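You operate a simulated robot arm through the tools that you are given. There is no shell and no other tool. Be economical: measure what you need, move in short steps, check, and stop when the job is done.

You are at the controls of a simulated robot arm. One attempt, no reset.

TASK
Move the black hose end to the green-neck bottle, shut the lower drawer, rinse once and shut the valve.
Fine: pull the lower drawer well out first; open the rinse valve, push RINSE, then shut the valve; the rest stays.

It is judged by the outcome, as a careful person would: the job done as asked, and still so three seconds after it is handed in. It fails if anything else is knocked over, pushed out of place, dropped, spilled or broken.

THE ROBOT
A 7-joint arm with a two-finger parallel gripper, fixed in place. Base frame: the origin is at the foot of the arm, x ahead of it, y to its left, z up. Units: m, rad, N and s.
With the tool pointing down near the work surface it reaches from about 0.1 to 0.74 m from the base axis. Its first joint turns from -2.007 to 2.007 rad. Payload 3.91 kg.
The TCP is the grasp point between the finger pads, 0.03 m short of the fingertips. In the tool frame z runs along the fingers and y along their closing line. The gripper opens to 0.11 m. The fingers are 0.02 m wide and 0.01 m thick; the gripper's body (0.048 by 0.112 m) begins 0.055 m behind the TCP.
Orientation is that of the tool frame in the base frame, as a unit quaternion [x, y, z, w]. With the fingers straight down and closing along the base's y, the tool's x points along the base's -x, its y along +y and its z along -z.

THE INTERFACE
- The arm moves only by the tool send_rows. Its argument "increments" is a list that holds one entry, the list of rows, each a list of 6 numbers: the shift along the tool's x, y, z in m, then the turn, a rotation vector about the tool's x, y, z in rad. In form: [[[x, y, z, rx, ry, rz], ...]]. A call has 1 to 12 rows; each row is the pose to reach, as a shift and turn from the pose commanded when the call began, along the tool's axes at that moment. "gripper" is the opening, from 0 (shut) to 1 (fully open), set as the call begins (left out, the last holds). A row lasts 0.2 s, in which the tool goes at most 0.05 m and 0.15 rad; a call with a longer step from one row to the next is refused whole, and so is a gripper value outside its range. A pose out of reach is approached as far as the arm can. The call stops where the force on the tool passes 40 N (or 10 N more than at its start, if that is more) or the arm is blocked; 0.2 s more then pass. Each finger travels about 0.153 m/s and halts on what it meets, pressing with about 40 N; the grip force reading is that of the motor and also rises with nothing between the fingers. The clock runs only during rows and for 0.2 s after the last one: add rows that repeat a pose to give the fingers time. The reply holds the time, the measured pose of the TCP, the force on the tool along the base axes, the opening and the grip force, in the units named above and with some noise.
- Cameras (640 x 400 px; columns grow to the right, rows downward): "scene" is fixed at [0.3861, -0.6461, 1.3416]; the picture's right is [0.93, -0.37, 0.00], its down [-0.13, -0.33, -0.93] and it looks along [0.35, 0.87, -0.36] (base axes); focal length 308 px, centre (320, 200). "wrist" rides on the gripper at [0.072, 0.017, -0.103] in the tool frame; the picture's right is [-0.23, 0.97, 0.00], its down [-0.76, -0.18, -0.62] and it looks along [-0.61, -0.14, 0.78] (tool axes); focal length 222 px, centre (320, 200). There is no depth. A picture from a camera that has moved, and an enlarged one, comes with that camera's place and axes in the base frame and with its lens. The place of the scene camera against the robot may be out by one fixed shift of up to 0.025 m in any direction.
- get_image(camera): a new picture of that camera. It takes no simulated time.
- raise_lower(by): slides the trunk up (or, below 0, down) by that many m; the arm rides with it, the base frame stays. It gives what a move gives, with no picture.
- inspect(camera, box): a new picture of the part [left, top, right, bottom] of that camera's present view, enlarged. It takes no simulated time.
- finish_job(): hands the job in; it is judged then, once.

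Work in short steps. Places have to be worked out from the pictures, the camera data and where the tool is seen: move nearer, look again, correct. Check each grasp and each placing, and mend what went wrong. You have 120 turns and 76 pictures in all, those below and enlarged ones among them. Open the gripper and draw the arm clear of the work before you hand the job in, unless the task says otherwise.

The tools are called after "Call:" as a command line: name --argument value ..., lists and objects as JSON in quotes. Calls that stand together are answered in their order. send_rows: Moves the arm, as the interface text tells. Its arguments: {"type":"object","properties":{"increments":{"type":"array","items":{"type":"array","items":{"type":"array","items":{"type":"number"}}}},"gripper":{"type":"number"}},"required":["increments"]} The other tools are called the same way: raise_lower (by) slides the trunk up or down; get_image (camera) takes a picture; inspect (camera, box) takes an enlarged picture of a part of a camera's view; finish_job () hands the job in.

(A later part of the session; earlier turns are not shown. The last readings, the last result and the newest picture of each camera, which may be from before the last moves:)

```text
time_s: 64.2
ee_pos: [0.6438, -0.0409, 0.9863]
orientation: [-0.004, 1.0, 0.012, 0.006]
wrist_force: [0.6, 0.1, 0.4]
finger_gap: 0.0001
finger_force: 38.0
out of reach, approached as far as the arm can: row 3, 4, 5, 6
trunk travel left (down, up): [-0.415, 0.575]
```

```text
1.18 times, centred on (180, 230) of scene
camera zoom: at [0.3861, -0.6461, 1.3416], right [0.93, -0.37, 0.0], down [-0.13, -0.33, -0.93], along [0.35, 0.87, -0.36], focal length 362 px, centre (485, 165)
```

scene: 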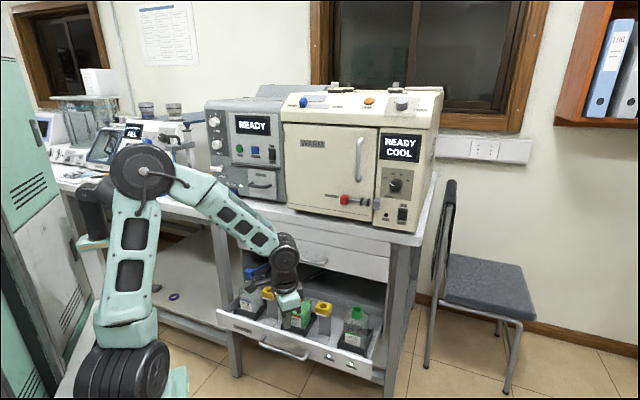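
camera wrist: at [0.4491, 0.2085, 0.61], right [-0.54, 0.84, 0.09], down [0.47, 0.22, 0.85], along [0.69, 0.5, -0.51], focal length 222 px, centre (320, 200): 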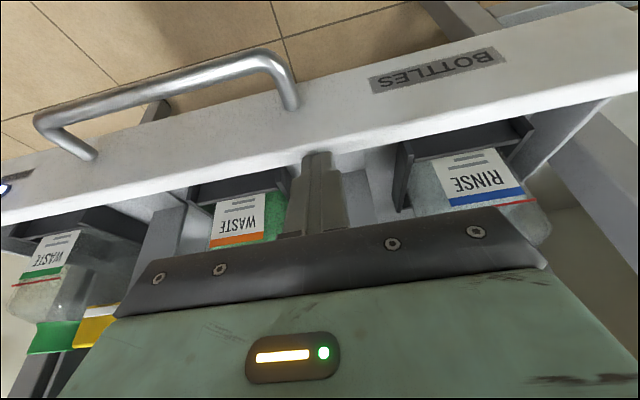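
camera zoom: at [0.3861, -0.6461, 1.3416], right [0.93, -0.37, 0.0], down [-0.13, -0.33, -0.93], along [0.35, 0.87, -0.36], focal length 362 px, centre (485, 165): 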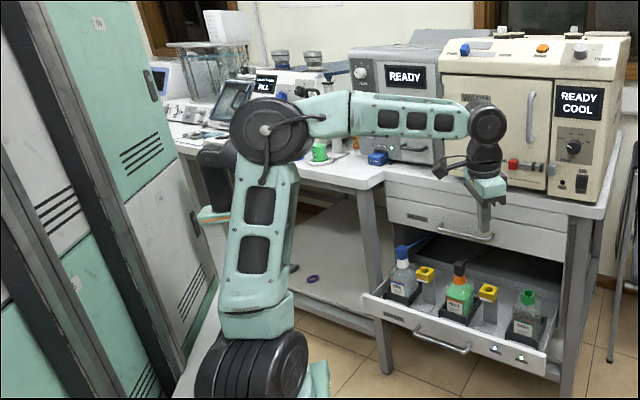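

The shoulder disc now faces along x, so the first joint has wound up about 80° against the third. To untwist, I move the tool sideways to -y so the shoulder leans that way, then push forward so the first joint is drawn round.

Call:
send_rows --increments '[[[0, -0.045, 0, 0, 0, 0], [0, -0.09, 0, 0, 0, 0], [0, -0.135, 0, 0, 0, 0], [0, -0.18, 0, 0, 0, 0], [0, -0.225, 0, 0, 0, 0], [0, -0.27, 0, 0, 0, 0], [-0.04, -0.27, 0.02, 0, 0, 0], [-0.08, -0.27, 0.04, 0, 0, 0], [-0.12, -0.27, 0.06, 0, 0, 0], [-0.12, -0.27, 0.06, 0, 0, 0], [-0.12, -0.27, 0.06, 0, 0, 0]]]'

Call:
inspect --camera "scene" --box '[0, 60, 360, 400]'

```text
time_s: 66.6
ee_pos: [0.5812, -0.2197, 0.9582]
orientation: [-0.002, 1.0, 0.01, 0.006]
wrist_force: [0.0, 0.1, -0.2]
finger_gap: 0.0001
finger_force: 37.9
out of reach, approached as far as the arm can: row 1, 2, 3, 4, 5, 6, 7, 8, 9, 10, 11
trunk travel left (down, up): [-0.415, 0.575]
```

```text
1.18 times, centred on (180, 230) of scene
camera zoom: at [0.3861, -0.6461, 1.3416], right [0.93, -0.37, 0.0], down [-0.13, -0.33, -0.93], along [0.35, 0.87, -0.36], focal length 362 px, centre (485, 165)
```

zoom: 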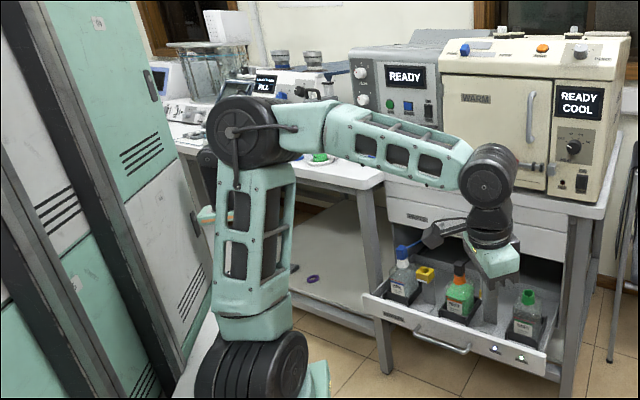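

The shoulder's free lean direction is now towards +y. So I raise the trunk well above the devices, swing the tool to +y so the shoulder leans, then sweep back at large radius to draw the first joint home.

Call:
raise_lower --by 0.5

Call:
send_rows --increments '[[[0.01, 0.045, 0, 0, 0, -0.08], [0.02, 0.09, 0, 0, 0, -0.16], [0.03, 0.135, 0, 0, 0, -0.24], [0.04, 0.18, 0, 0, 0, -0.32], [0.05, 0.225, 0, 0, 0, -0.4], [0.06, 0.27, 0, 0, 0, -0.48], [0.07, 0.315, 0, 0, 0, -0.56], [0.09, 0.36, 0, 0, 0, -0.64], [0.11, 0.405, 0, 0, 0, -0.72], [0.13, 0.45, 0, 0, 0, -0.8], [0.15, 0.495, 0, 0, 0, -0.88], [0.18, 0.53, 0, 0, 0, -0.96]]]'

Call:
inspect --camera "scene" --box '[0, 0, 360, 340]'

```text
refused: 0.5 is not a number from -0.4 to 0.4
```

```text
time_s: 69.2
ee_pos: [0.4082, 0.2756, 0.962]
orientation: [-0.466, 0.885, 0.01, 0.009]
wrist_force: [-0.9, 0.2, -0.3]
finger_gap: 0.0
finger_force: 37.9
out of reach, approached as far as the arm can: row 11, 12
trunk travel left (down, up): [-0.415, 0.575]
```

```text
1.18 times, centred on (180, 170) of scene
camera zoom: at [0.3861, -0.6461, 1.3416], right [0.93, -0.37, 0.0], down [-0.13, -0.33, -0.93], along [0.35, 0.87, -0.36], focal length 362 px, centre (485, 235)
```

zoom: 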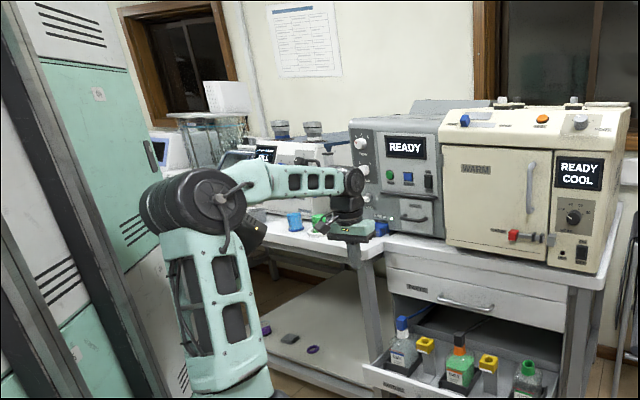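

The trunk raise was refused (maximum 0.4 per call), though the swing stayed clear of everything. I raise by 0.4 now, then push outward in this direction.

Call:
raise_lower --by 0.4

Call:
send_rows --increments '[[[-0.03, 0.02, 0.01, 0, 0, 0], [-0.06, 0.04, 0.02, 0, 0, 0], [-0.09, 0.06, 0.03, 0, 0, 0], [-0.12, 0.08, 0.04, 0, 0, 0], [-0.15, 0.1, 0.05, 0, 0, 0], [-0.18, 0.12, 0.06, 0, 0, 0]]]'

```text
time_s: 73.0
ee_pos: [0.409, 0.2758, 1.3624]
orientation: [-0.467, 0.884, 0.01, 0.01]
wrist_force: [-0.5, 0.0, -0.4]
finger_gap: 0.0
finger_force: 37.6
trunk travel left (down, up): [-0.815, 0.175]
```

```text
time_s: 74.4
ee_pos: [0.4282, 0.2839, 1.3373]
orientation: [-0.468, 0.884, 0.014, 0.01]
wrist_force: [0.2, 0.3, 0.5]
finger_gap: 0.0
finger_force: 37.4
out of reach, approached as far as the arm can: row 1, 2, 3, 4, 5, 6
trunk travel left (down, up): [-0.815, 0.175]
```

Still limited. I look at the whole arm from this height to read the shoulder's orientation.

Call:
get_image --camera "scene"

```text
37 pictures are left
```

scene: 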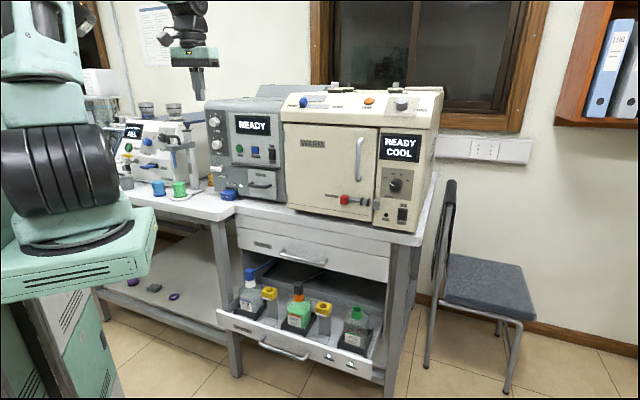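

The rod-side disc has turned away, so joint 1 is likely near -80° and the shoulder leans freely towards -y. I sweep the tool to the -y side at this safe height in two legs.

Call:
send_rows --increments '[[[0.033, -0.0287, 0, 0, 0, 0.095], [0.066, -0.0574, 0, 0, 0, 0.19], [0.099, -0.0861, 0, 0, 0, 0.285], [0.132, -0.1148, 0, 0, 0, 0.38], [0.165, -0.1435, 0, 0, 0, 0.475], [0.198, -0.172, 0, 0, 0, 0.57], [0.231, -0.201, 0, 0, 0, 0.665], [0.264, -0.23, 0, 0, 0, 0.76], [0.297, -0.258, 0, 0, 0, 0.855], [0.33, -0.287, 0, 0, 0, 0.95]]]'

Call:
send_rows --increments '[[[0.028, -0.033, 0, 0, 0, 0.105], [0.056, -0.066, 0, 0, 0, 0.21], [0.084, -0.099, 0, 0, 0, 0.315], [0.112, -0.132, 0, 0, 0, 0.42], [0.14, -0.165, 0, 0, 0, 0.525], [0.168, -0.198, 0, 0, 0, 0.63], [0.196, -0.231, 0, 0, 0, 0.735], [0.224, -0.264, 0, 0, 0, 0.84], [0.252, -0.297, 0, 0, 0, 0.945], [0.28, -0.33, 0, 0, 0, 1.05]]]'

Call:
get_image --camera "scene"

```text
time_s: 76.6
ee_pos: [0.5093, -0.1586, 1.3149]
orientation: [-0.01, 1.0, 0.017, 0.003]
wrist_force: [0.4, 1.0, -0.9]
finger_gap: 0.0
finger_force: 38.1
out of reach, approached as far as the arm can: row 5, 6, 7, 8, 9, 10
trunk travel left (down, up): [-0.815, 0.175]
```

```text
time_s: 78.8
ee_pos: [0.2992, -0.3819, 1.2982]
orientation: [0.471, 0.88, 0.024, 0.057]
wrist_force: [0.1, 0.3, 0.0]
finger_gap: 0.0001
finger_force: 37.5
out of reach, approached as far as the arm can: row 1, 2, 3, 4, 5, 6, 7, 8, 9, 10
trunk travel left (down, up): [-0.815, 0.175]
```

```text
36 pictures are left
```

scene: 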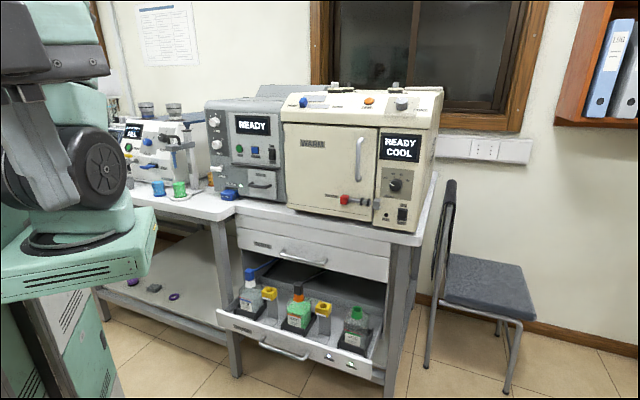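

Now the hubless-rod disc faces right, which puts joint 1 near its -115° stop. I push radially outward here so the shoulder leans forward, then sweep back counter-clockwise at that radius.

Call:
send_rows --increments '[[[-0.03, 0, 0, 0, 0, 0], [-0.06, 0, 0, 0, 0, 0], [-0.09, 0, 0, 0, 0, 0], [-0.12, 0, 0, 0, 0, 0], [-0.12, 0, 0, 0, 0, 0]]]'

```text
time_s: 80.0
ee_pos: [0.3507, -0.4068, 1.3098]
orientation: [0.469, 0.88, 0.027, 0.066]
wrist_force: [0.0, 0.0, -0.5]
finger_gap: 0.0
finger_force: 37.6
out of reach, approached as far as the arm can: row 1, 2, 3, 4, 5
trunk travel left (down, up): [-0.815, 0.175]
```

Analysis: the shoulder pitch is stuck on its backward side with joint 1 at its stop. Bringing the tool round to azimuth about -105° would make the posture natural there, after which I can sweep back. I check with the wrist camera that the area is clear.

Call:
get_image --camera "wrist"

```text
35 pictures are left
camera wrist: at [0.3082, -0.3355, 1.4072], right [0.93, 0.35, 0.13], down [0.19, -0.72, 0.67], along [0.33, -0.59, -0.74], focal length 222 px, centre (320, 200)
```

wrist: 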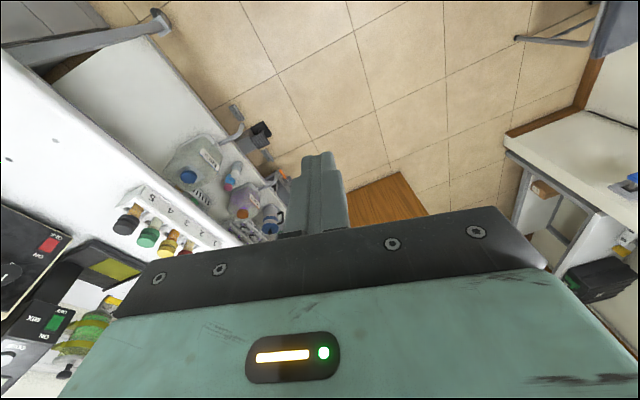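

The -y side has a bench only beyond y of about -0.57, and below my height. I raise 0.17 for margin and sweep to azimuth about -100° at r about 0.42.

Call:
raise_lower --by 0.17

Call:
send_rows --increments '[[[0.0235, -0.03465, 0, 0, 0, 0.087], [0.047, -0.0693, 0, 0, 0, 0.174], [0.0705, -0.104, 0, 0, 0, 0.261], [0.094, -0.1386, 0, 0, 0, 0.348], [0.1175, -0.1732, 0, 0, 0, 0.435], [0.141, -0.208, 0, 0, 0, 0.522], [0.1645, -0.2425, 0, 0, 0, 0.609], [0.188, -0.277, 0, 0, 0, 0.696], [0.2115, -0.312, 0, 0, 0, 0.783], [0.235, -0.3465, 0, 0, 0, 0.87]]]'

Call:
get_image --camera "scene"

```text
time_s: 81.9
ee_pos: [0.3497, -0.4062, 1.4802]
orientation: [0.47, 0.88, 0.026, 0.065]
wrist_force: [0.9, 0.0, -1.0]
finger_gap: 0.0
finger_force: 37.5
trunk travel left (down, up): [-0.985, 0.005]
```

```text
time_s: 84.1
ee_pos: [-0.0621, -0.4036, 1.424]
orientation: [0.794, 0.604, 0.052, 0.051]
wrist_force: [0.1, 3.4, 0.9]
finger_gap: 0.0
finger_force: 37.7
out of reach, approached as far as the arm can: row 2, 3, 4, 5, 6, 7
trunk travel left (down, up): [-0.985, 0.005]
```

```text
34 pictures are left
```

scene: 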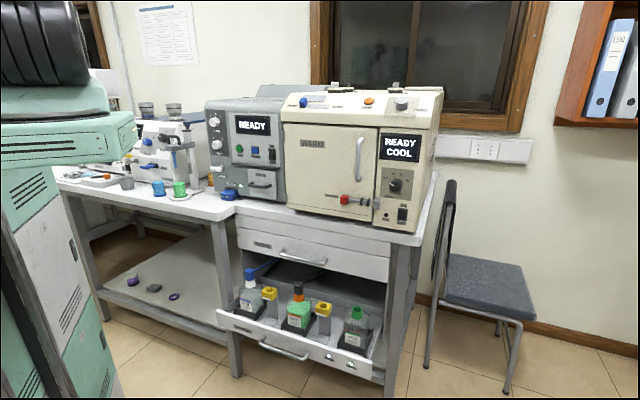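

The last rows were within reach, so the posture is natural here. I level the tool, extend slightly (y about -0.5 at z about 1.37, clear) to bring the shoulder to its forward side.

Call:
send_rows --increments '[[[0, 0, 0.01, 0.07, -0.01, 0], [-0.03, 0, 0.02, 0.144, -0.021, 0], [-0.06, 0, 0.04, 0.144, -0.021, 0], [-0.09, 0, 0.06, 0.144, -0.021, 0]]]'

```text
time_s: 85.1
ee_pos: [-0.0807, -0.4923, 1.3588]
orientation: [0.799, 0.602, 0.0, -0.004]
wrist_force: [0.1, -0.3, 0.4]
finger_gap: 0.0
finger_force: 38.0
trunk travel left (down, up): [-0.985, 0.005]
```

Unrestricted there. Now I sweep counter-clockwise at r of 0.5–0.56 so joint 1 follows.

Call:
send_rows --increments '[[[0.0003, 0.0408, 0, 0, 0, -0.08], [0.0051, 0.0816, 0, 0, 0, -0.16], [0.0129, 0.1215, 0, 0, 0, -0.24], [0.0244, 0.1617, 0, 0, 0, -0.32], [0.0393, 0.2014, 0, 0, 0, -0.4], [0.0574, 0.2399, 0, 0, 0, -0.48], [0.0789, 0.2773, 0, 0, 0, -0.56], [0.1029, 0.3125, 0, 0, 0, -0.64], [0.1306, 0.3465, 0, 0, 0, -0.72], [0.1613, 0.3785, 0, 0, 0, -0.8], [0.1947, 0.4081, 0, 0, 0, -0.88], [0.2308, 0.4352, 0, 0, 0, -0.96]]]'

```text
time_s: 87.7
ee_pos: [0.3996, -0.3881, 1.3559]
orientation: [0.43, 0.903, 0.001, -0.003]
wrist_force: [-0.2, 0.4, -0.7]
finger_gap: 0.0
finger_force: 37.6
trunk travel left (down, up): [-0.985, 0.005]
```

No restriction at all now. I continue the sweep to the front.

Call:
send_rows --increments '[[[0.0129, 0.0471, 0, 0, 0, -0.1], [0.0258, 0.0942, 0, 0, 0, -0.2], [0.0387, 0.1413, 0, 0, 0, -0.3], [0.0516, 0.1884, 0, 0, 0, -0.4], [0.0645, 0.2355, 0, 0, 0, -0.5], [0.0774, 0.2826, 0, 0, 0, -0.6], [0.1087, 0.3102, 0, 0, 0, -0.7], [0.14, 0.3378, 0, 0, 0, -0.8], [0.1713, 0.3654, 0, 0, 0, -0.9], [0.2026, 0.393, 0, 0, 0, -1.0], [0.2339, 0.4206, 0, 0, 0, -1.1], [0.2652, 0.4482, 0, 0, 0, -1.2]]]'

Call:
get_image --camera "scene"

```text
time_s: 90.3
ee_pos: [0.5844, 0.0968, 1.3598]
orientation: [-0.155, 0.988, 0.003, -0.001]
wrist_force: [0.9, -0.7, 0.0]
finger_gap: 0.0
finger_force: 37.0
trunk travel left (down, up): [-0.985, 0.005]
```

```text
33 pictures are left
```

scene: 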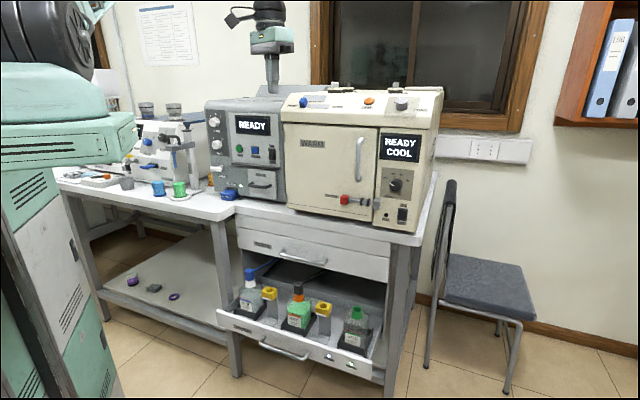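

The posture is restored. I go back over the drawer front near the left post with yaw 225°, then tilt 20°, then descend by trunk.

Call:
send_rows --increments '[[[-0.0025, 0.0367, 0, 0, 0, -0.095], [-0.005, 0.0734, 0, 0, 0, -0.19], [-0.0076, 0.11, 0, 0, 0, -0.285], [-0.01, 0.1467, 0, 0, 0, -0.38], [-0.0127, 0.1834, 0, 0, 0, -0.475]]]'

Call:
send_rows --increments '[[[0, 0, 0, 0, -0.12, 0], [0, 0, 0, 0, -0.24, 0], [0, 0, 0, 0, -0.35, 0]]]'

Call:
raise_lower --by -0.4

Call:
raise_lower --by -0.34

Call:
get_image --camera "wrist"

```text
time_s: 91.5
ee_pos: [0.5847, 0.2356, 1.3491]
orientation: [-0.327, 0.945, -0.01, -0.006]
wrist_force: [-0.8, -0.3, 0.0]
finger_gap: 0.0
finger_force: 37.9
trunk travel left (down, up): [-0.985, 0.005]
```

```text
time_s: 91.9
ee_pos: [0.6012, 0.2167, 1.3473]
orientation: [-0.303, 0.952, -0.001, 0.036]
wrist_force: [0.4, 1.3, -0.2]
finger_gap: 0.0
finger_force: 37.4
trunk travel left (down, up): [-0.985, 0.005]
stopped in row 1: the arm was blocked; the commanded pose is now the measured one
```

```text
time_s: 95.8
ee_pos: [0.6015, 0.2174, 0.948]
orientation: [-0.304, 0.952, -0.001, 0.037]
wrist_force: [-0.4, 0.2, 0.5]
finger_gap: 0.0
finger_force: 37.7
trunk travel left (down, up): [-0.585, 0.405]
```

```text
time_s: 99.1
ee_pos: [0.6022, 0.2162, 0.6084]
orientation: [-0.304, 0.952, -0.001, 0.036]
wrist_force: [0.4, -0.1, 0.5]
finger_gap: 0.0
finger_force: 37.9
trunk travel left (down, up): [-0.245, 0.745]
```

```text
32 pictures are left
camera wrist: at [0.5247, 0.1861, 0.7052], right [-0.38, 0.93, -0.01], down [0.68, 0.28, 0.68], along [0.63, 0.25, -0.73], focal length 222 px, centre (320, 200)
```

wrist: 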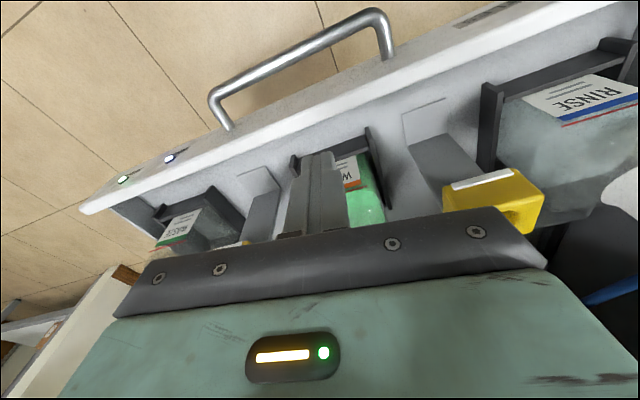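

The arm had stopped early (a brief block), so it came down slightly right of plan: in front of the orange bottle, not touching anything. I shift 0.086 left along the panel to the post and finish the yaw.

Call:
send_rows --increments '[[[0.004, 0.025, -0.01, 0, 0, -0.05], [0.009, 0.055, -0.01, 0, 0, -0.11], [0.0144, 0.085, -0.01, 0, 0, -0.167], [0.0144, 0.085, -0.01, 0, 0, -0.167]]]'

Call:
inspect --camera "scene" --box '[150, 200, 410, 365]'

```text
time_s: 100.0
ee_pos: [0.6002, 0.2193, 0.6022]
orientation: [-0.306, 0.951, -0.021, 0.031]
wrist_force: [-0.2, -0.5, 0.2]
finger_gap: 0.0002
finger_force: 38.2
trunk travel left (down, up): [-0.245, 0.745]
stopped in row 4: the arm was blocked; the commanded pose is now the measured one
```

```text
2.42 times, centred on (280, 282) of scene
camera zoom: at [0.3861, -0.6461, 1.3416], right [0.93, -0.37, 0.0], down [-0.13, -0.33, -0.93], along [0.35, 0.87, -0.36], focal length 746 px, centre (417, 0)
```

zoom: 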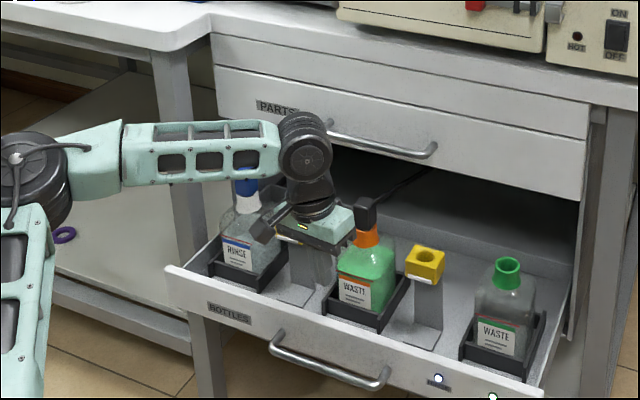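

Moving left while yawing is blocked, though nothing touches. I test translation alone, without yaw.

Call:
send_rows --increments '[[[0.004, 0.025, 0, 0, 0, 0], [0.008, 0.05, 0, 0, 0, 0], [0.008, 0.05, 0, 0, 0, 0]]]'

```text
time_s: 100.8
ee_pos: [0.5864, 0.2325, 0.5929]
orientation: [-0.279, 0.959, -0.032, 0.028]
wrist_force: [-1.6, -0.6, -0.1]
finger_gap: 0.0
finger_force: 37.4
trunk travel left (down, up): [-0.245, 0.745]
```

Pose drifts slightly, suggesting the joints are reconfiguring rather than touching. I hold a moment and re-read.

Call:
send_rows --increments '[[[0, 0, -0.02, 0, 0, 0], [0, 0, -0.04, 0, 0, 0], [0, 0, -0.04, 0, 0, 0], [0, 0, -0.04, 0, 0, 0]]]'

Call:
get_image --camera "scene"

```text
time_s: 101.8
ee_pos: [0.6017, 0.2119, 0.6272]
orientation: [-0.25, 0.967, -0.042, 0.025]
wrist_force: [0.0, 0.0, 0.0]
finger_gap: 0.0001
finger_force: 37.9
trunk travel left (down, up): [-0.245, 0.745]
```

```text
30 pictures are left
```

scene: 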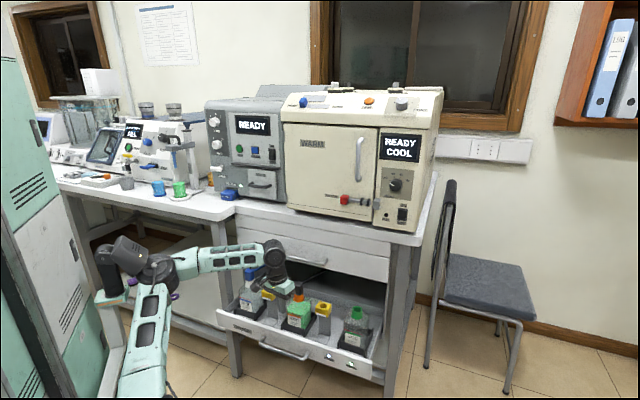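

The cause is visible: my elbow touches the robot's own dark unit mounted at its left (it moves with the trunk). I'll stay at smaller azimuths and use the right-hand post's gap, at about (0.69, 0.13), instead; I move there and level.

Call:
send_rows --increments '[[[-0.009, -0.029, -0.01, 0, 0, 0], [-0.018, -0.058, -0.018, -0.03, 0.004, -0.08], [-0.027, -0.087, -0.018, -0.06, 0.009, -0.18], [-0.035, -0.116, -0.018, -0.097, 0.014, -0.28], [-0.035, -0.116, -0.018, -0.097, 0.014, -0.28]]]'

Call:
get_image --camera "wrist"

```text
time_s: 103.0
ee_pos: [0.6533, 0.1844, 0.6678]
orientation: [-0.441, 0.897, 0.019, 0.007]
wrist_force: [0.8, -0.5, 0.6]
finger_gap: 0.0001
finger_force: 37.8
trunk travel left (down, up): [-0.245, 0.745]
```

```text
29 pictures are left
camera wrist: at [0.5951, 0.133, 0.7698], right [-0.63, 0.78, 0.03], down [0.61, 0.47, 0.64], along [0.48, 0.42, -0.77], focal length 222 px, centre (320, 200)
```

wrist: 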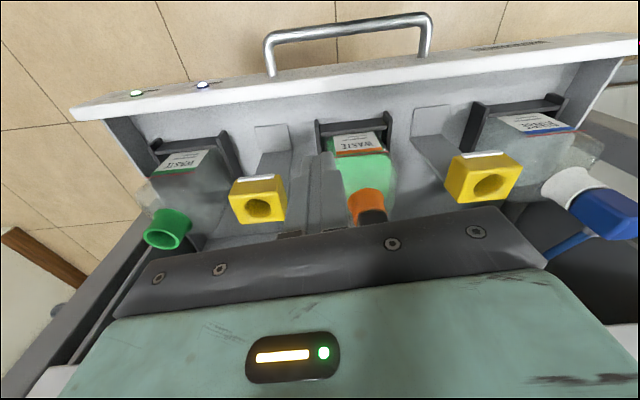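

Now in a free area. I fine-position to n=0.577, lat=0.36, fix the yaw to 225°, then tilt 20°.

Call:
send_rows --increments '[[[0.01, -0.013, 0, 0, 0, 0.06], [0.019, -0.026, 0, 0, 0, 0.12], [0.019, -0.026, 0, 0, 0, 0.12]]]'

Call:
send_rows --increments '[[[0, 0, 0, 0, -0.12, 0], [0, 0, 0, 0, -0.24, 0], [0, 0, 0, 0, -0.35, 0], [0, 0, 0, 0, -0.35, 0]]]'

```text
time_s: 103.8
ee_pos: [0.6627, 0.1527, 0.6652]
orientation: [-0.384, 0.923, 0.019, 0.006]
wrist_force: [-0.3, 0.1, -0.8]
finger_gap: 0.0
finger_force: 38.0
trunk travel left (down, up): [-0.245, 0.745]
```

```text
time_s: 104.8
ee_pos: [0.668, 0.1472, 0.6647]
orientation: [-0.369, 0.911, 0.084, 0.167]
wrist_force: [-0.8, -0.5, -0.5]
finger_gap: 0.0
finger_force: 37.6
trunk travel left (down, up): [-0.245, 0.745]
```

In place. I lower to just above the panel edge by trunk, then look.

Call:
raise_lower --by -0.1

Call:
send_rows --increments '[[[-0.019, 0, 0.007, 0, 0, 0], [-0.021, 0, 0.0075, 0, 0, 0]]]'

Call:
get_image --camera "wrist"

```text
time_s: 106.1
ee_pos: [0.6668, 0.1474, 0.5652]
orientation: [-0.369, 0.911, 0.084, 0.165]
wrist_force: [-0.4, 0.9, -0.3]
finger_gap: 0.0
finger_force: 37.4
trunk travel left (down, up): [-0.145, 0.845]
```

```text
time_s: 106.7
ee_pos: [0.6799, 0.1691, 0.5659]
orientation: [-0.375, 0.908, 0.085, 0.166]
wrist_force: [-1.3, 0.8, -1.4]
finger_gap: 0.0
finger_force: 37.2
trunk travel left (down, up): [-0.145, 0.845]
```

```text
28 pictures are left
camera wrist: at [0.5931, 0.1052, 0.6364], right [-0.54, 0.83, 0.11], down [0.48, 0.2, 0.85], along [0.69, 0.52, -0.51], focal length 222 px, centre (320, 200)
```

wrist: 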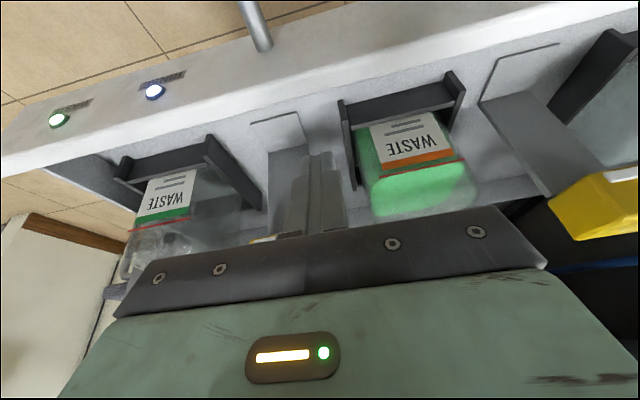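

The tips are well inside the panel edge, between post and tray. I go straight down 0.05.

Call:
send_rows --increments '[[[0.006, -0.003, 0.016, 0, 0, 0], [0.012, -0.003, 0.032, 0, 0, 0], [0.017, -0.003, 0.047, 0, 0, 0], [0.017, -0.003, 0.047, 0, 0, 0]]]'

Call:
get_image --camera "wrist"

```text
time_s: 107.7
ee_pos: [0.6812, 0.1694, 0.5156]
orientation: [-0.375, 0.908, 0.086, 0.165]
wrist_force: [-0.1, -0.2, 0.1]
finger_gap: 0.0
finger_force: 37.5
trunk travel left (down, up): [-0.145, 0.845]
```

```text
27 pictures are left
camera wrist: at [0.5951, 0.1046, 0.5858], right [-0.54, 0.83, 0.11], down [0.48, 0.2, 0.85], along [0.69, 0.52, -0.51], focal length 222 px, centre (320, 200)
```

wrist: 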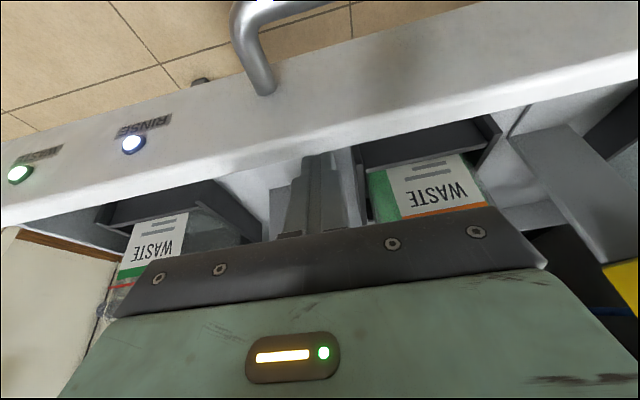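

The fingertips are below the panel edge, inside. I pull outward 0.12.

Call:
send_rows --increments '[[[0.0188, 0, -0.0068, 0, 0, 0], [0.0376, 0, -0.0137, 0, 0, 0], [0.0564, 0, -0.0205, 0, 0, 0], [0.0752, 0, -0.0274, 0, 0, 0], [0.094, 0, -0.0342, 0, 0, 0], [0.1128, 0, -0.041, 0, 0, 0]]]'

Call:
inspect --camera "scene" --box '[150, 200, 410, 365]'

```text
time_s: 109.0
ee_pos: [0.6268, 0.0835, 0.5162]
orientation: [-0.352, 0.916, 0.082, 0.176]
wrist_force: [13.3, 13.5, 0.3]
finger_gap: 0.0
finger_force: 37.5
trunk travel left (down, up): [-0.145, 0.845]
stopped in row 6: the force on the tool passed its limit (the readings are from after the stop); the commanded pose is now the measured one
```

```text
2.42 times, centred on (280, 282) of scene
camera zoom: at [0.3861, -0.6461, 1.3416], right [0.93, -0.37, 0.0], down [-0.13, -0.33, -0.93], along [0.35, 0.87, -0.36], focal length 746 px, centre (417, 0)
```

zoom: 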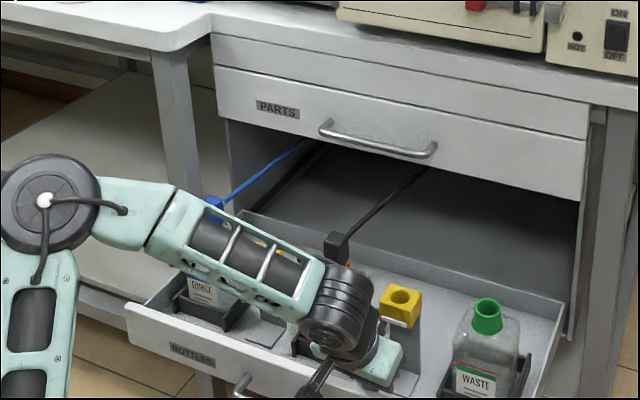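

The drawer moved about 0.08 m more and then the force rose sharply, its end stop. I release inward a little, rise, and measure again.

Call:
send_rows --increments '[[[-0.012, 0, 0.004, 0, 0, 0], [-0.012, 0, 0.004, 0, 0, 0]]]'

Call:
raise_lower --by 0.25

Call:
get_image --camera "wrist"

Call:
inspect --camera "scene" --box '[190, 240, 410, 380]'

```text
time_s: 109.6
ee_pos: [0.6332, 0.0897, 0.5158]
orientation: [-0.353, 0.916, 0.082, 0.174]
wrist_force: [-0.4, -0.6, -0.9]
finger_gap: 0.0
finger_force: 37.9
trunk travel left (down, up): [-0.145, 0.845]
```

```text
time_s: 112.1
ee_pos: [0.6335, 0.0899, 0.7672]
orientation: [-0.351, 0.916, 0.082, 0.174]
wrist_force: [-0.2, 1.0, 0.1]
finger_gap: 0.0
finger_force: 37.8
trunk travel left (down, up): [-0.395, 0.595]
```

```text
25 pictures are left
camera wrist: at [0.5437, 0.0284, 0.8355], right [-0.5, 0.86, 0.11], down [0.48, 0.17, 0.86], along [0.72, 0.48, -0.5], focal length 222 px, centre (320, 200)
```

wrist: 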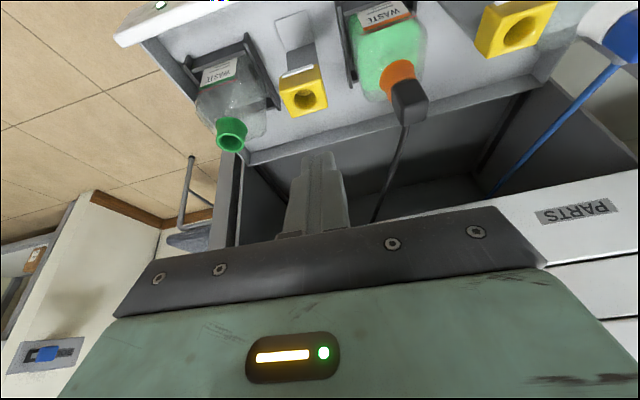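

```text
2.86 times, centred on (300, 310) of scene
camera zoom: at [0.3861, -0.6461, 1.3416], right [0.93, -0.37, 0.0], down [-0.13, -0.33, -0.93], along [0.35, 0.87, -0.36], focal length 879 px, centre (377, -114)
```

zoom: 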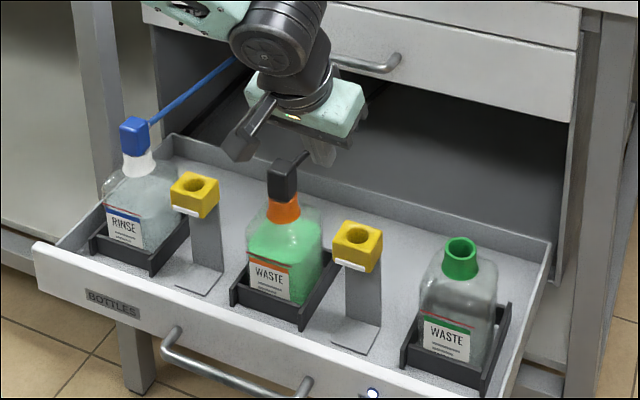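

The drawer is at its stop. Green neck is at about (0.765, 0.05, 0.60) and the hose cap at about (0.612, 0.205), top z about 0.65. Both are workable with the tool tilted about 24° and held at one constant orientation. I move above the cap with fingers part open.

Call:
send_rows --increments '[[[-0.0154, 0.0341, 0.0145, 0.002, -0.011, -0.019], [-0.0308, 0.0683, 0.029, 0.005, -0.022, -0.037], [-0.0462, 0.1024, 0.0434, 0.007, -0.033, -0.056], [-0.0462, 0.1024, 0.0434, 0.007, -0.033, -0.056]]]' --gripper 0.6

Call:
get_image --camera "wrist"

Call:
inspect --camera "scene" --box '[190, 240, 410, 380]'

```text
time_s: 112.9
ee_pos: [0.66, 0.1155, 0.7499]
orientation: [-0.294, 0.933, 0.06, 0.197]
wrist_force: [0.2, -0.5, 0.3]
finger_gap: 0.0663
finger_force: 0.0
trunk travel left (down, up): [-0.395, 0.595]
stopped in row 3: the arm was blocked; the commanded pose is now the measured one
```

```text
23 pictures are left
camera wrist: at [0.5595, 0.0676, 0.8162], right [-0.39, 0.92, 0.09], down [0.47, 0.11, 0.88], along [0.79, 0.38, -0.47], focal length 222 px, centre (320, 200)
```

wrist: 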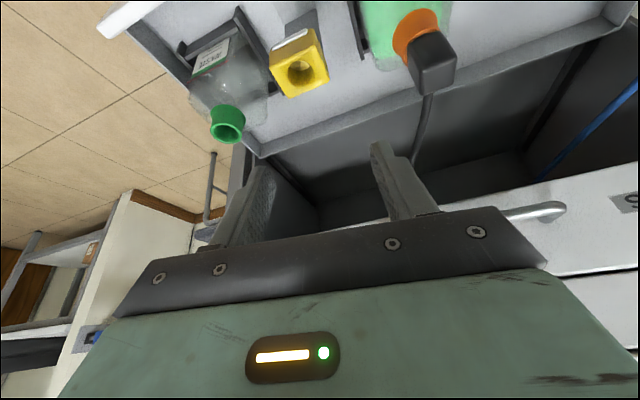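

```text
2.86 times, centred on (300, 310) of scene
camera zoom: at [0.3861, -0.6461, 1.3416], right [0.93, -0.37, 0.0], down [-0.13, -0.33, -0.93], along [0.35, 0.87, -0.36], focal length 879 px, centre (377, -114)
```

zoom: 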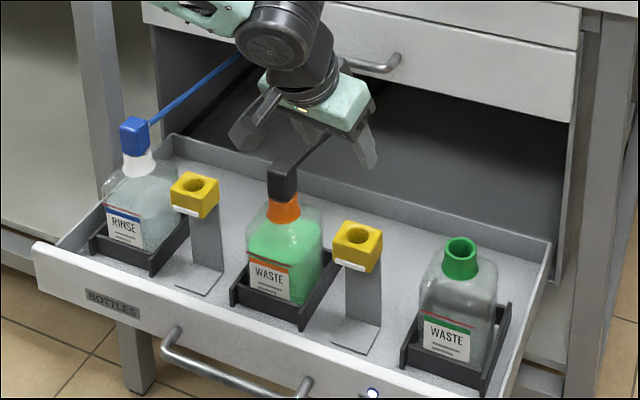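

Blocked again when swinging left. I check where the elbow is relative to the robot's own side unit.

Call:
inspect --camera "scene" --box '[0, 60, 360, 400]'

```text
1.18 times, centred on (180, 230) of scene
camera zoom: at [0.3861, -0.6461, 1.3416], right [0.93, -0.37, 0.0], down [-0.13, -0.33, -0.93], along [0.35, 0.87, -0.36], focal length 362 px, centre (485, 165)
```

zoom: 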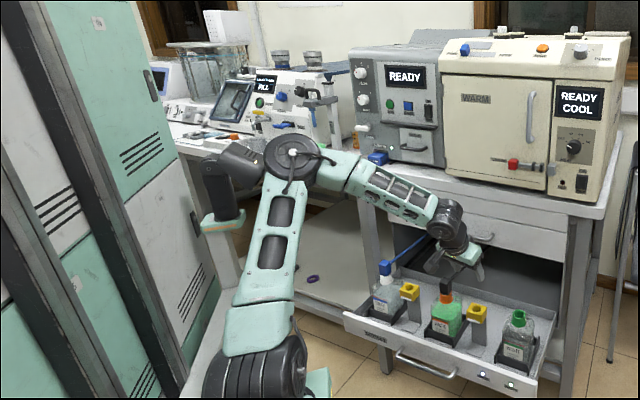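

The elbow leans towards +y, which is where it meets that unit. Working with a larger TCP-to-trunk height makes the upper arm more upright and clears it. I raise the arm 0.25, then lower the trunk by the same amount.

Call:
send_rows --increments '[[[-0.0168, 0, -0.0381, 0, 0, 0], [-0.0336, 0, -0.0762, 0, 0, 0], [-0.0504, 0, -0.1143, 0, 0, 0], [-0.0672, 0, -0.1524, 0, 0, 0], [-0.084, 0, -0.19, 0, 0, 0], [-0.1007, 0, -0.2285, 0, 0, 0]]]'

```text
time_s: 114.3
ee_pos: [0.6582, 0.1124, 1.0045]
orientation: [-0.292, 0.934, 0.065, 0.197]
wrist_force: [0.3, 0.0, -0.1]
finger_gap: 0.0664
finger_force: 0.0
trunk travel left (down, up): [-0.395, 0.595]
```

No restriction. I now try the left shift and orientation fix at this relative height.

Call:
send_rows --increments '[[[-0.0034, 0.0256, 0.0017, -0.017, 0, -0.042], [-0.0068, 0.0512, 0.0034, -0.034, 0, -0.083], [-0.01, 0.0767, 0.005, -0.05, -0.001, -0.125], [-0.0135, 0.1023, 0.0067, -0.067, -0.002, -0.166], [-0.0135, 0.1023, 0.0067, -0.067, -0.002, -0.166]]]'

```text
time_s: 115.5
ee_pos: [0.6456, 0.1535, 1.0131]
orientation: [-0.321, 0.921, 0.086, 0.204]
wrist_force: [0.6, 0.4, 1.0]
finger_gap: 0.0662
finger_force: 0.1
trunk travel left (down, up): [-0.395, 0.595]
```

It got about 40% of the way before stalling. I go higher by another 0.1 and repeat.

Call:
send_rows --increments '[[[-0.014, 0, -0.031, 0, 0, 0], [-0.028, 0, -0.061, 0, 0, 0], [-0.041, 0, -0.091, 0, 0, 0], [-0.041, 0, -0.091, 0, 0, 0], [-0.041, 0, -0.091, 0, 0, 0]]]'

Call:
inspect --camera "scene" --box '[0, 0, 360, 340]'

```text
time_s: 116.7
ee_pos: [0.6105, 0.2101, 1.1031]
orientation: [-0.379, 0.901, 0.081, 0.193]
wrist_force: [0.2, -0.2, -0.1]
finger_gap: 0.066
finger_force: 0.0
trunk travel left (down, up): [-0.395, 0.595]
```

```text
1.18 times, centred on (180, 170) of scene
camera zoom: at [0.3861, -0.6461, 1.3416], right [0.93, -0.37, 0.0], down [-0.13, -0.33, -0.93], along [0.35, 0.87, -0.36], focal length 362 px, centre (485, 235)
```

zoom: 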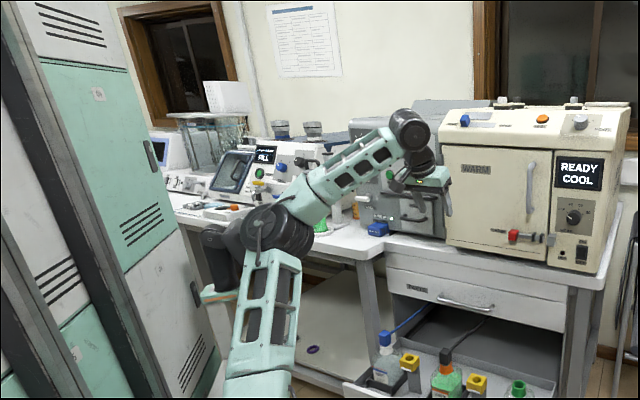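

Free at this height: the pose is exactly as commanded above the cap. I lower the trunk all the way down and look.

Call:
raise_lower --by -0.385

Call:
get_image --camera "wrist"

Call:
inspect --camera "scene" --box '[230, 240, 370, 330]'

```text
time_s: 120.4
ee_pos: [0.6088, 0.2084, 0.7188]
orientation: [-0.379, 0.901, 0.081, 0.194]
wrist_force: [0.3, 0.4, 0.5]
finger_gap: 0.0659
finger_force: 0.1
trunk travel left (down, up): [-0.01, 0.98]
```

```text
19 pictures are left
camera wrist: at [0.5207, 0.1424, 0.7832], right [-0.55, 0.83, 0.09], down [0.43, 0.19, 0.88], along [0.71, 0.53, -0.46], focal length 222 px, centre (320, 200)
```

wrist: 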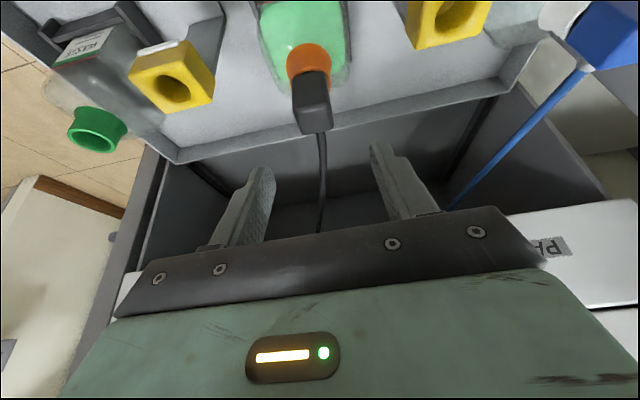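

```text
4.44 times, centred on (300, 285) of scene
camera zoom: at [0.3861, -0.6461, 1.3416], right [0.93, -0.37, 0.0], down [-0.13, -0.33, -0.93], along [0.35, 0.87, -0.36], focal length 1368 px, centre (409, -178)
```

zoom: 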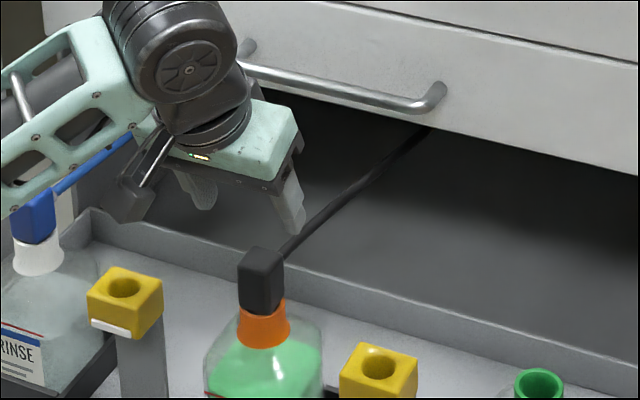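

The cap lies right under the TCP: centre about (0.607, 0.208, 0.63), hose leaving at the back. I descend straight down 0.085 with the fingers either side.

Call:
send_rows --increments '[[[0.009, 0, 0.0194, 0, 0, 0], [0.0175, 0, 0.0387, 0, 0, 0], [0.026, 0, 0.058, 0, 0, 0], [0.035, 0, 0.0774, 0, 0, 0], [0.035, 0, 0.0774, 0, 0, 0]]]'

Call:
get_image --camera "wrist"

```text
time_s: 121.2
ee_pos: [0.6339, 0.1724, 0.6752]
orientation: [-0.345, 0.91, 0.096, 0.208]
wrist_force: [0.2, 0.3, -0.3]
finger_gap: 0.0659
finger_force: 0.0
trunk travel left (down, up): [-0.01, 0.98]
stopped in row 4: the force on the tool passed its limit (the readings are from after the stop); the commanded pose is now the measured one
```

```text
17 pictures are left
camera wrist: at [0.5395, 0.109, 0.7359], right [-0.49, 0.86, 0.13], down [0.44, 0.12, 0.89], along [0.75, 0.5, -0.43], focal length 222 px, centre (320, 200)
```

wrist: 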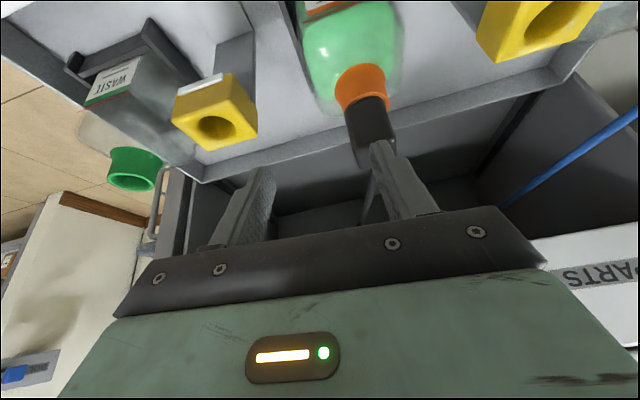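

During descent the elbow contact deflected the arm sideways and a finger brushed the cap; it still sits on its neck. I move away and up, and will untwist the elbow properly with a loop (extended sweep right, upright sweep back).

Call:
send_rows --increments '[[[0, -0.012, 0, 0, 0, 0], [-0.0133, -0.011, -0.027, 0, 0, 0], [-0.0267, -0.01, -0.0536, 0, 0, 0], [-0.0445, -0.01, -0.0894, 0, 0, 0]]]'

Call:
raise_lower --by 0.4

Call:
raise_lower --by 0.4

```text
time_s: 122.2
ee_pos: [0.6401, 0.1692, 0.772]
orientation: [-0.347, 0.911, 0.09, 0.205]
wrist_force: [0.3, 0.0, 0.1]
finger_gap: 0.0661
finger_force: 0.1
trunk travel left (down, up): [-0.01, 0.98]
```

```text
time_s: 126.0
ee_pos: [0.6401, 0.1689, 1.1723]
orientation: [-0.348, 0.91, 0.091, 0.206]
wrist_force: [0.4, 0.1, 0.2]
finger_gap: 0.066
finger_force: 0.0
trunk travel left (down, up): [-0.41, 0.58]
```

```text
time_s: 129.9
ee_pos: [0.6408, 0.169, 1.5713]
orientation: [-0.348, 0.91, 0.09, 0.205]
wrist_force: [-0.2, -0.4, -0.1]
finger_gap: 0.066
finger_force: 0.1
trunk travel left (down, up): [-0.81, 0.18]
```

Now clear and high. I extend to an outstretched, lower pose at azimuth 0 with the tool vertical.

Call:
send_rows --increments '[[[0.0257, -0.0177, 0.0315, 0.02, 0.047, 0.08], [0.0514, -0.0353, 0.063, 0.041, 0.094, 0.159], [0.0772, -0.053, 0.0946, 0.062, 0.141, 0.239], [0.1029, -0.0707, 0.1261, 0.082, 0.188, 0.319], [0.1286, -0.0883, 0.1576, 0.103, 0.234, 0.398], [0.1543, -0.106, 0.1891, 0.123, 0.281, 0.478], [0.18, -0.1237, 0.2207, 0.144, 0.328, 0.558], [0.2058, -0.1413, 0.2522, 0.164, 0.375, 0.637], [0.2315, -0.159, 0.2837, 0.185, 0.422, 0.717]]]'

```text
time_s: 131.9
ee_pos: [0.6794, 0.001, 1.2133]
orientation: [0.001, 1.0, 0.001, 0.001]
wrist_force: [0.1, -0.4, 0.3]
finger_gap: 0.0657
finger_force: 0.0
trunk travel left (down, up): [-0.81, 0.18]
```

Exactly reached. Now I sweep right at this outstretched radius.

Call:
send_rows --increments '[[[0.0013, -0.0427, 0, 0, 0, 0.0628], [0.0054, -0.0852, 0, 0, 0, 0.1257], [0.012, -0.1274, 0, 0, 0, 0.1885], [0.0214, -0.1691, 0, 0, 0, 0.2513], [0.0333, -0.2101, 0, 0, 0, 0.3142], [0.0477, -0.2503, 0, 0, 0, 0.377], [0.0647, -0.2895, 0, 0, 0, 0.4398], [0.0841, -0.3276, 0, 0, 0, 0.5027], [0.1059, -0.3644, 0, 0, 0, 0.5655], [0.1299, -0.3997, 0, 0, 0, 0.6283], [0.156, -0.4334, 0, 0, 0, 0.6912], [0.1843, -0.4655, 0, 0, 0, 0.754]]]'

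Call:
send_rows --increments '[[[0.0013, -0.0427, 0, 0, 0, 0.0628], [0.0054, -0.0852, 0, 0, 0, 0.1257], [0.012, -0.1274, 0, 0, 0, 0.1885], [0.0214, -0.1691, 0, 0, 0, 0.2513], [0.0333, -0.2101, 0, 0, 0, 0.3142]]]'

Call:
get_image --camera "scene"

```text
time_s: 134.5
ee_pos: [0.4948, -0.4669, 1.2108]
orientation: [0.368, 0.93, 0.0, 0.0]
wrist_force: [0.7, 0.5, 0.0]
finger_gap: 0.0661
finger_force: 0.1
trunk travel left (down, up): [-0.81, 0.18]
```

```text
time_s: 135.7
ee_pos: [0.3267, -0.5952, 1.2112]
orientation: [0.509, 0.861, 0.001, 0.0]
wrist_force: [1.2, -1.0, -0.6]
finger_gap: 0.0661
finger_force: 0.1
trunk travel left (down, up): [-0.81, 0.18]
```

```text
16 pictures are left
```

scene: 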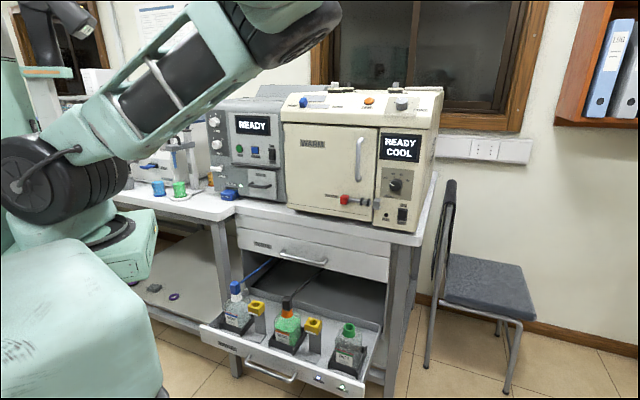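

The elbow is clearly swung counter-clockwise of the tool. I raise to an upright posture and will then sweep back.

Call:
send_rows --increments '[[[0.01, 0, -0.042, 0, 0, 0], [0.02, 0, -0.084, 0, 0, 0], [0.03, 0, -0.126, 0, 0, 0], [0.04, 0, -0.168, 0, 0, 0], [0.05, 0, -0.21, 0, 0, 0], [0.06, 0, -0.252, 0, 0, 0], [0.07, 0, -0.294, 0, 0, 0], [0.08, 0, -0.32, 0, 0, 0]]]'

```text
time_s: 137.5
ee_pos: [0.2898, -0.5248, 1.5309]
orientation: [0.509, 0.861, 0.001, 0.0]
wrist_force: [0.2, 0.5, -1.0]
finger_gap: 0.0658
finger_force: 0.1
trunk travel left (down, up): [-0.81, 0.18]
```

Now the upright sweep back to the left, in two calls.

Call:
send_rows --increments '[[[0.0015, 0.0419, 0, 0, 0, -0.0698], [0.0058, 0.0835, 0, 0, 0, -0.1396], [0.0131, 0.1247, 0, 0, 0, -0.2094], [0.0232, 0.1654, 0, 0, 0, -0.2793], [0.0362, 0.2052, 0, 0, 0, -0.3491], [0.0519, 0.244, 0, 0, 0, -0.4189], [0.0702, 0.2817, 0, 0, 0, -0.4887], [0.0912, 0.318, 0, 0, 0, -0.5585], [0.1146, 0.3527, 0, 0, 0, -0.6283], [0.1404, 0.3857, 0, 0, 0, -0.6981], [0.1685, 0.4168, 0, 0, 0, -0.7679], [0.1985, 0.4459, 0, 0, 0, -0.8378]]]'

Call:
send_rows --increments '[[[0.0015, 0.0419, 0, 0, 0, -0.0698], [0.0058, 0.0835, 0, 0, 0, -0.1396], [0.0131, 0.1247, 0, 0, 0, -0.2094], [0.0232, 0.1654, 0, 0, 0, -0.2793], [0.0362, 0.2052, 0, 0, 0, -0.3491], [0.0519, 0.244, 0, 0, 0, -0.4189], [0.0702, 0.2817, 0, 0, 0, -0.4887]]]'

```text
time_s: 140.1
ee_pos: [0.5832, -0.1377, 1.5327]
orientation: [0.113, 0.994, 0.002, -0.001]
wrist_force: [-0.2, -0.5, 0.3]
finger_gap: 0.0658
finger_force: 0.0
trunk travel left (down, up): [-0.81, 0.18]
```

```text
time_s: 141.7
ee_pos: [0.5764, 0.1435, 1.5184]
orientation: [-0.129, 0.992, 0.001, 0.001]
wrist_force: [0.8, -0.5, -0.4]
finger_gap: 0.0659
finger_force: 0.1
out of reach, approached as far as the arm can: row 6, 7
trunk travel left (down, up): [-0.81, 0.18]
```

The end of the sweep was slightly limited by height. I come down 0.11 while adopting the grasp orientation above the cap's xy.

Call:
send_rows --increments '[[[0, 0, 0.035, -0.018, -0.069, -0.087], [-0.008, 0.009, 0.07, -0.037, -0.137, -0.173], [-0.018, 0.02, 0.1, -0.055, -0.206, -0.26], [-0.028, 0.031, 0.11, -0.074, -0.274, -0.347], [-0.037, 0.043, 0.11, -0.092, -0.343, -0.433], [-0.0464, 0.054, 0.11, -0.111, -0.411, -0.52], [-0.0464, 0.054, 0.11, -0.111, -0.411, -0.52]]]'

Call:
get_image --camera "scene"

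```text
time_s: 143.3
ee_pos: [0.6326, 0.1664, 1.4313]
orientation: [-0.334, 0.913, 0.111, 0.207]
wrist_force: [0.3, -0.5, -0.2]
finger_gap: 0.0663
finger_force: 0.1
trunk travel left (down, up): [-0.81, 0.18]
```

```text
15 pictures are left
```

scene: 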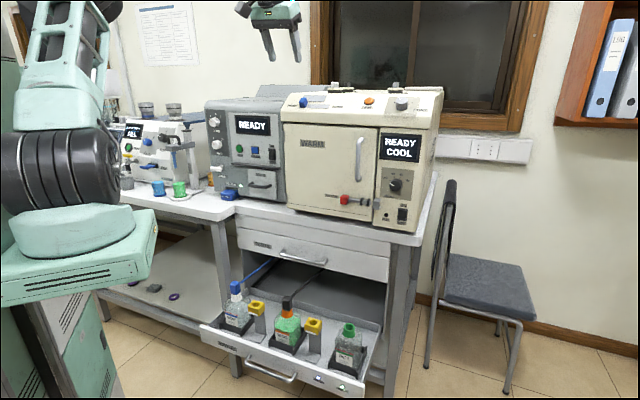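

The upright posture is what lets joint 1 wander, while the outstretched low posture keeps the elbow in line. So I return to the outstretched pose at azimuth 0, and will approach the cap from there with the trunk higher (TCP about 0.3 above reference).

Call:
send_rows --increments '[[[0.0236, -0.0243, 0.0231, 0.033, 0.061, 0.098], [0.0471, -0.0486, 0.0463, 0.065, 0.122, 0.197], [0.0707, -0.0729, 0.0694, 0.098, 0.183, 0.295], [0.0943, -0.0971, 0.0926, 0.131, 0.243, 0.393], [0.1179, -0.1214, 0.1157, 0.164, 0.304, 0.491], [0.1414, -0.1457, 0.1389, 0.196, 0.365, 0.59], [0.165, -0.17, 0.162, 0.229, 0.426, 0.688], [0.165, -0.17, 0.162, 0.229, 0.426, 0.688]]]'

Call:
send_rows --increments '[[[-0.01, 0, 0.04, 0, 0, 0], [-0.02, 0, 0.08, 0, 0, 0], [-0.02, 0, 0.1, 0, 0, 0]]]'

Call:
get_image --camera "scene"

```text
time_s: 143.8
ee_pos: [0.6281, 0.1349, 1.4058]
orientation: [-0.278, 0.935, 0.131, 0.177]
wrist_force: [0.6, 0.0, 0.8]
finger_gap: 0.066
finger_force: 0.2
trunk travel left (down, up): [-0.81, 0.18]
stopped in row 2: the arm was blocked; the commanded pose is now the measured one
```

```text
time_s: 144.6
ee_pos: [0.6686, 0.1826, 1.3232]
orientation: [-0.281, 0.934, 0.129, 0.176]
wrist_force: [-0.5, -0.2, -0.4]
finger_gap: 0.0662
finger_force: 0.1
trunk travel left (down, up): [-0.81, 0.18]
```

```text
14 pictures are left
```

scene: 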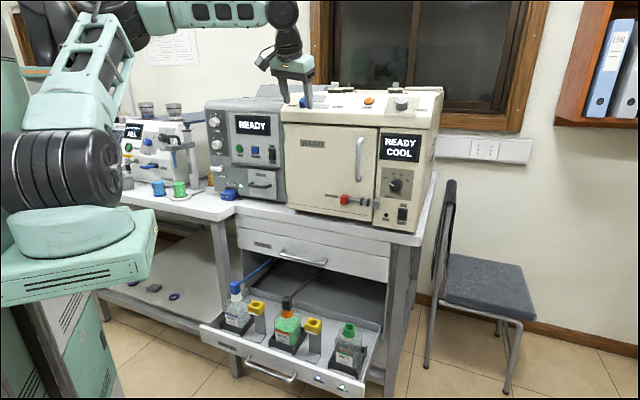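

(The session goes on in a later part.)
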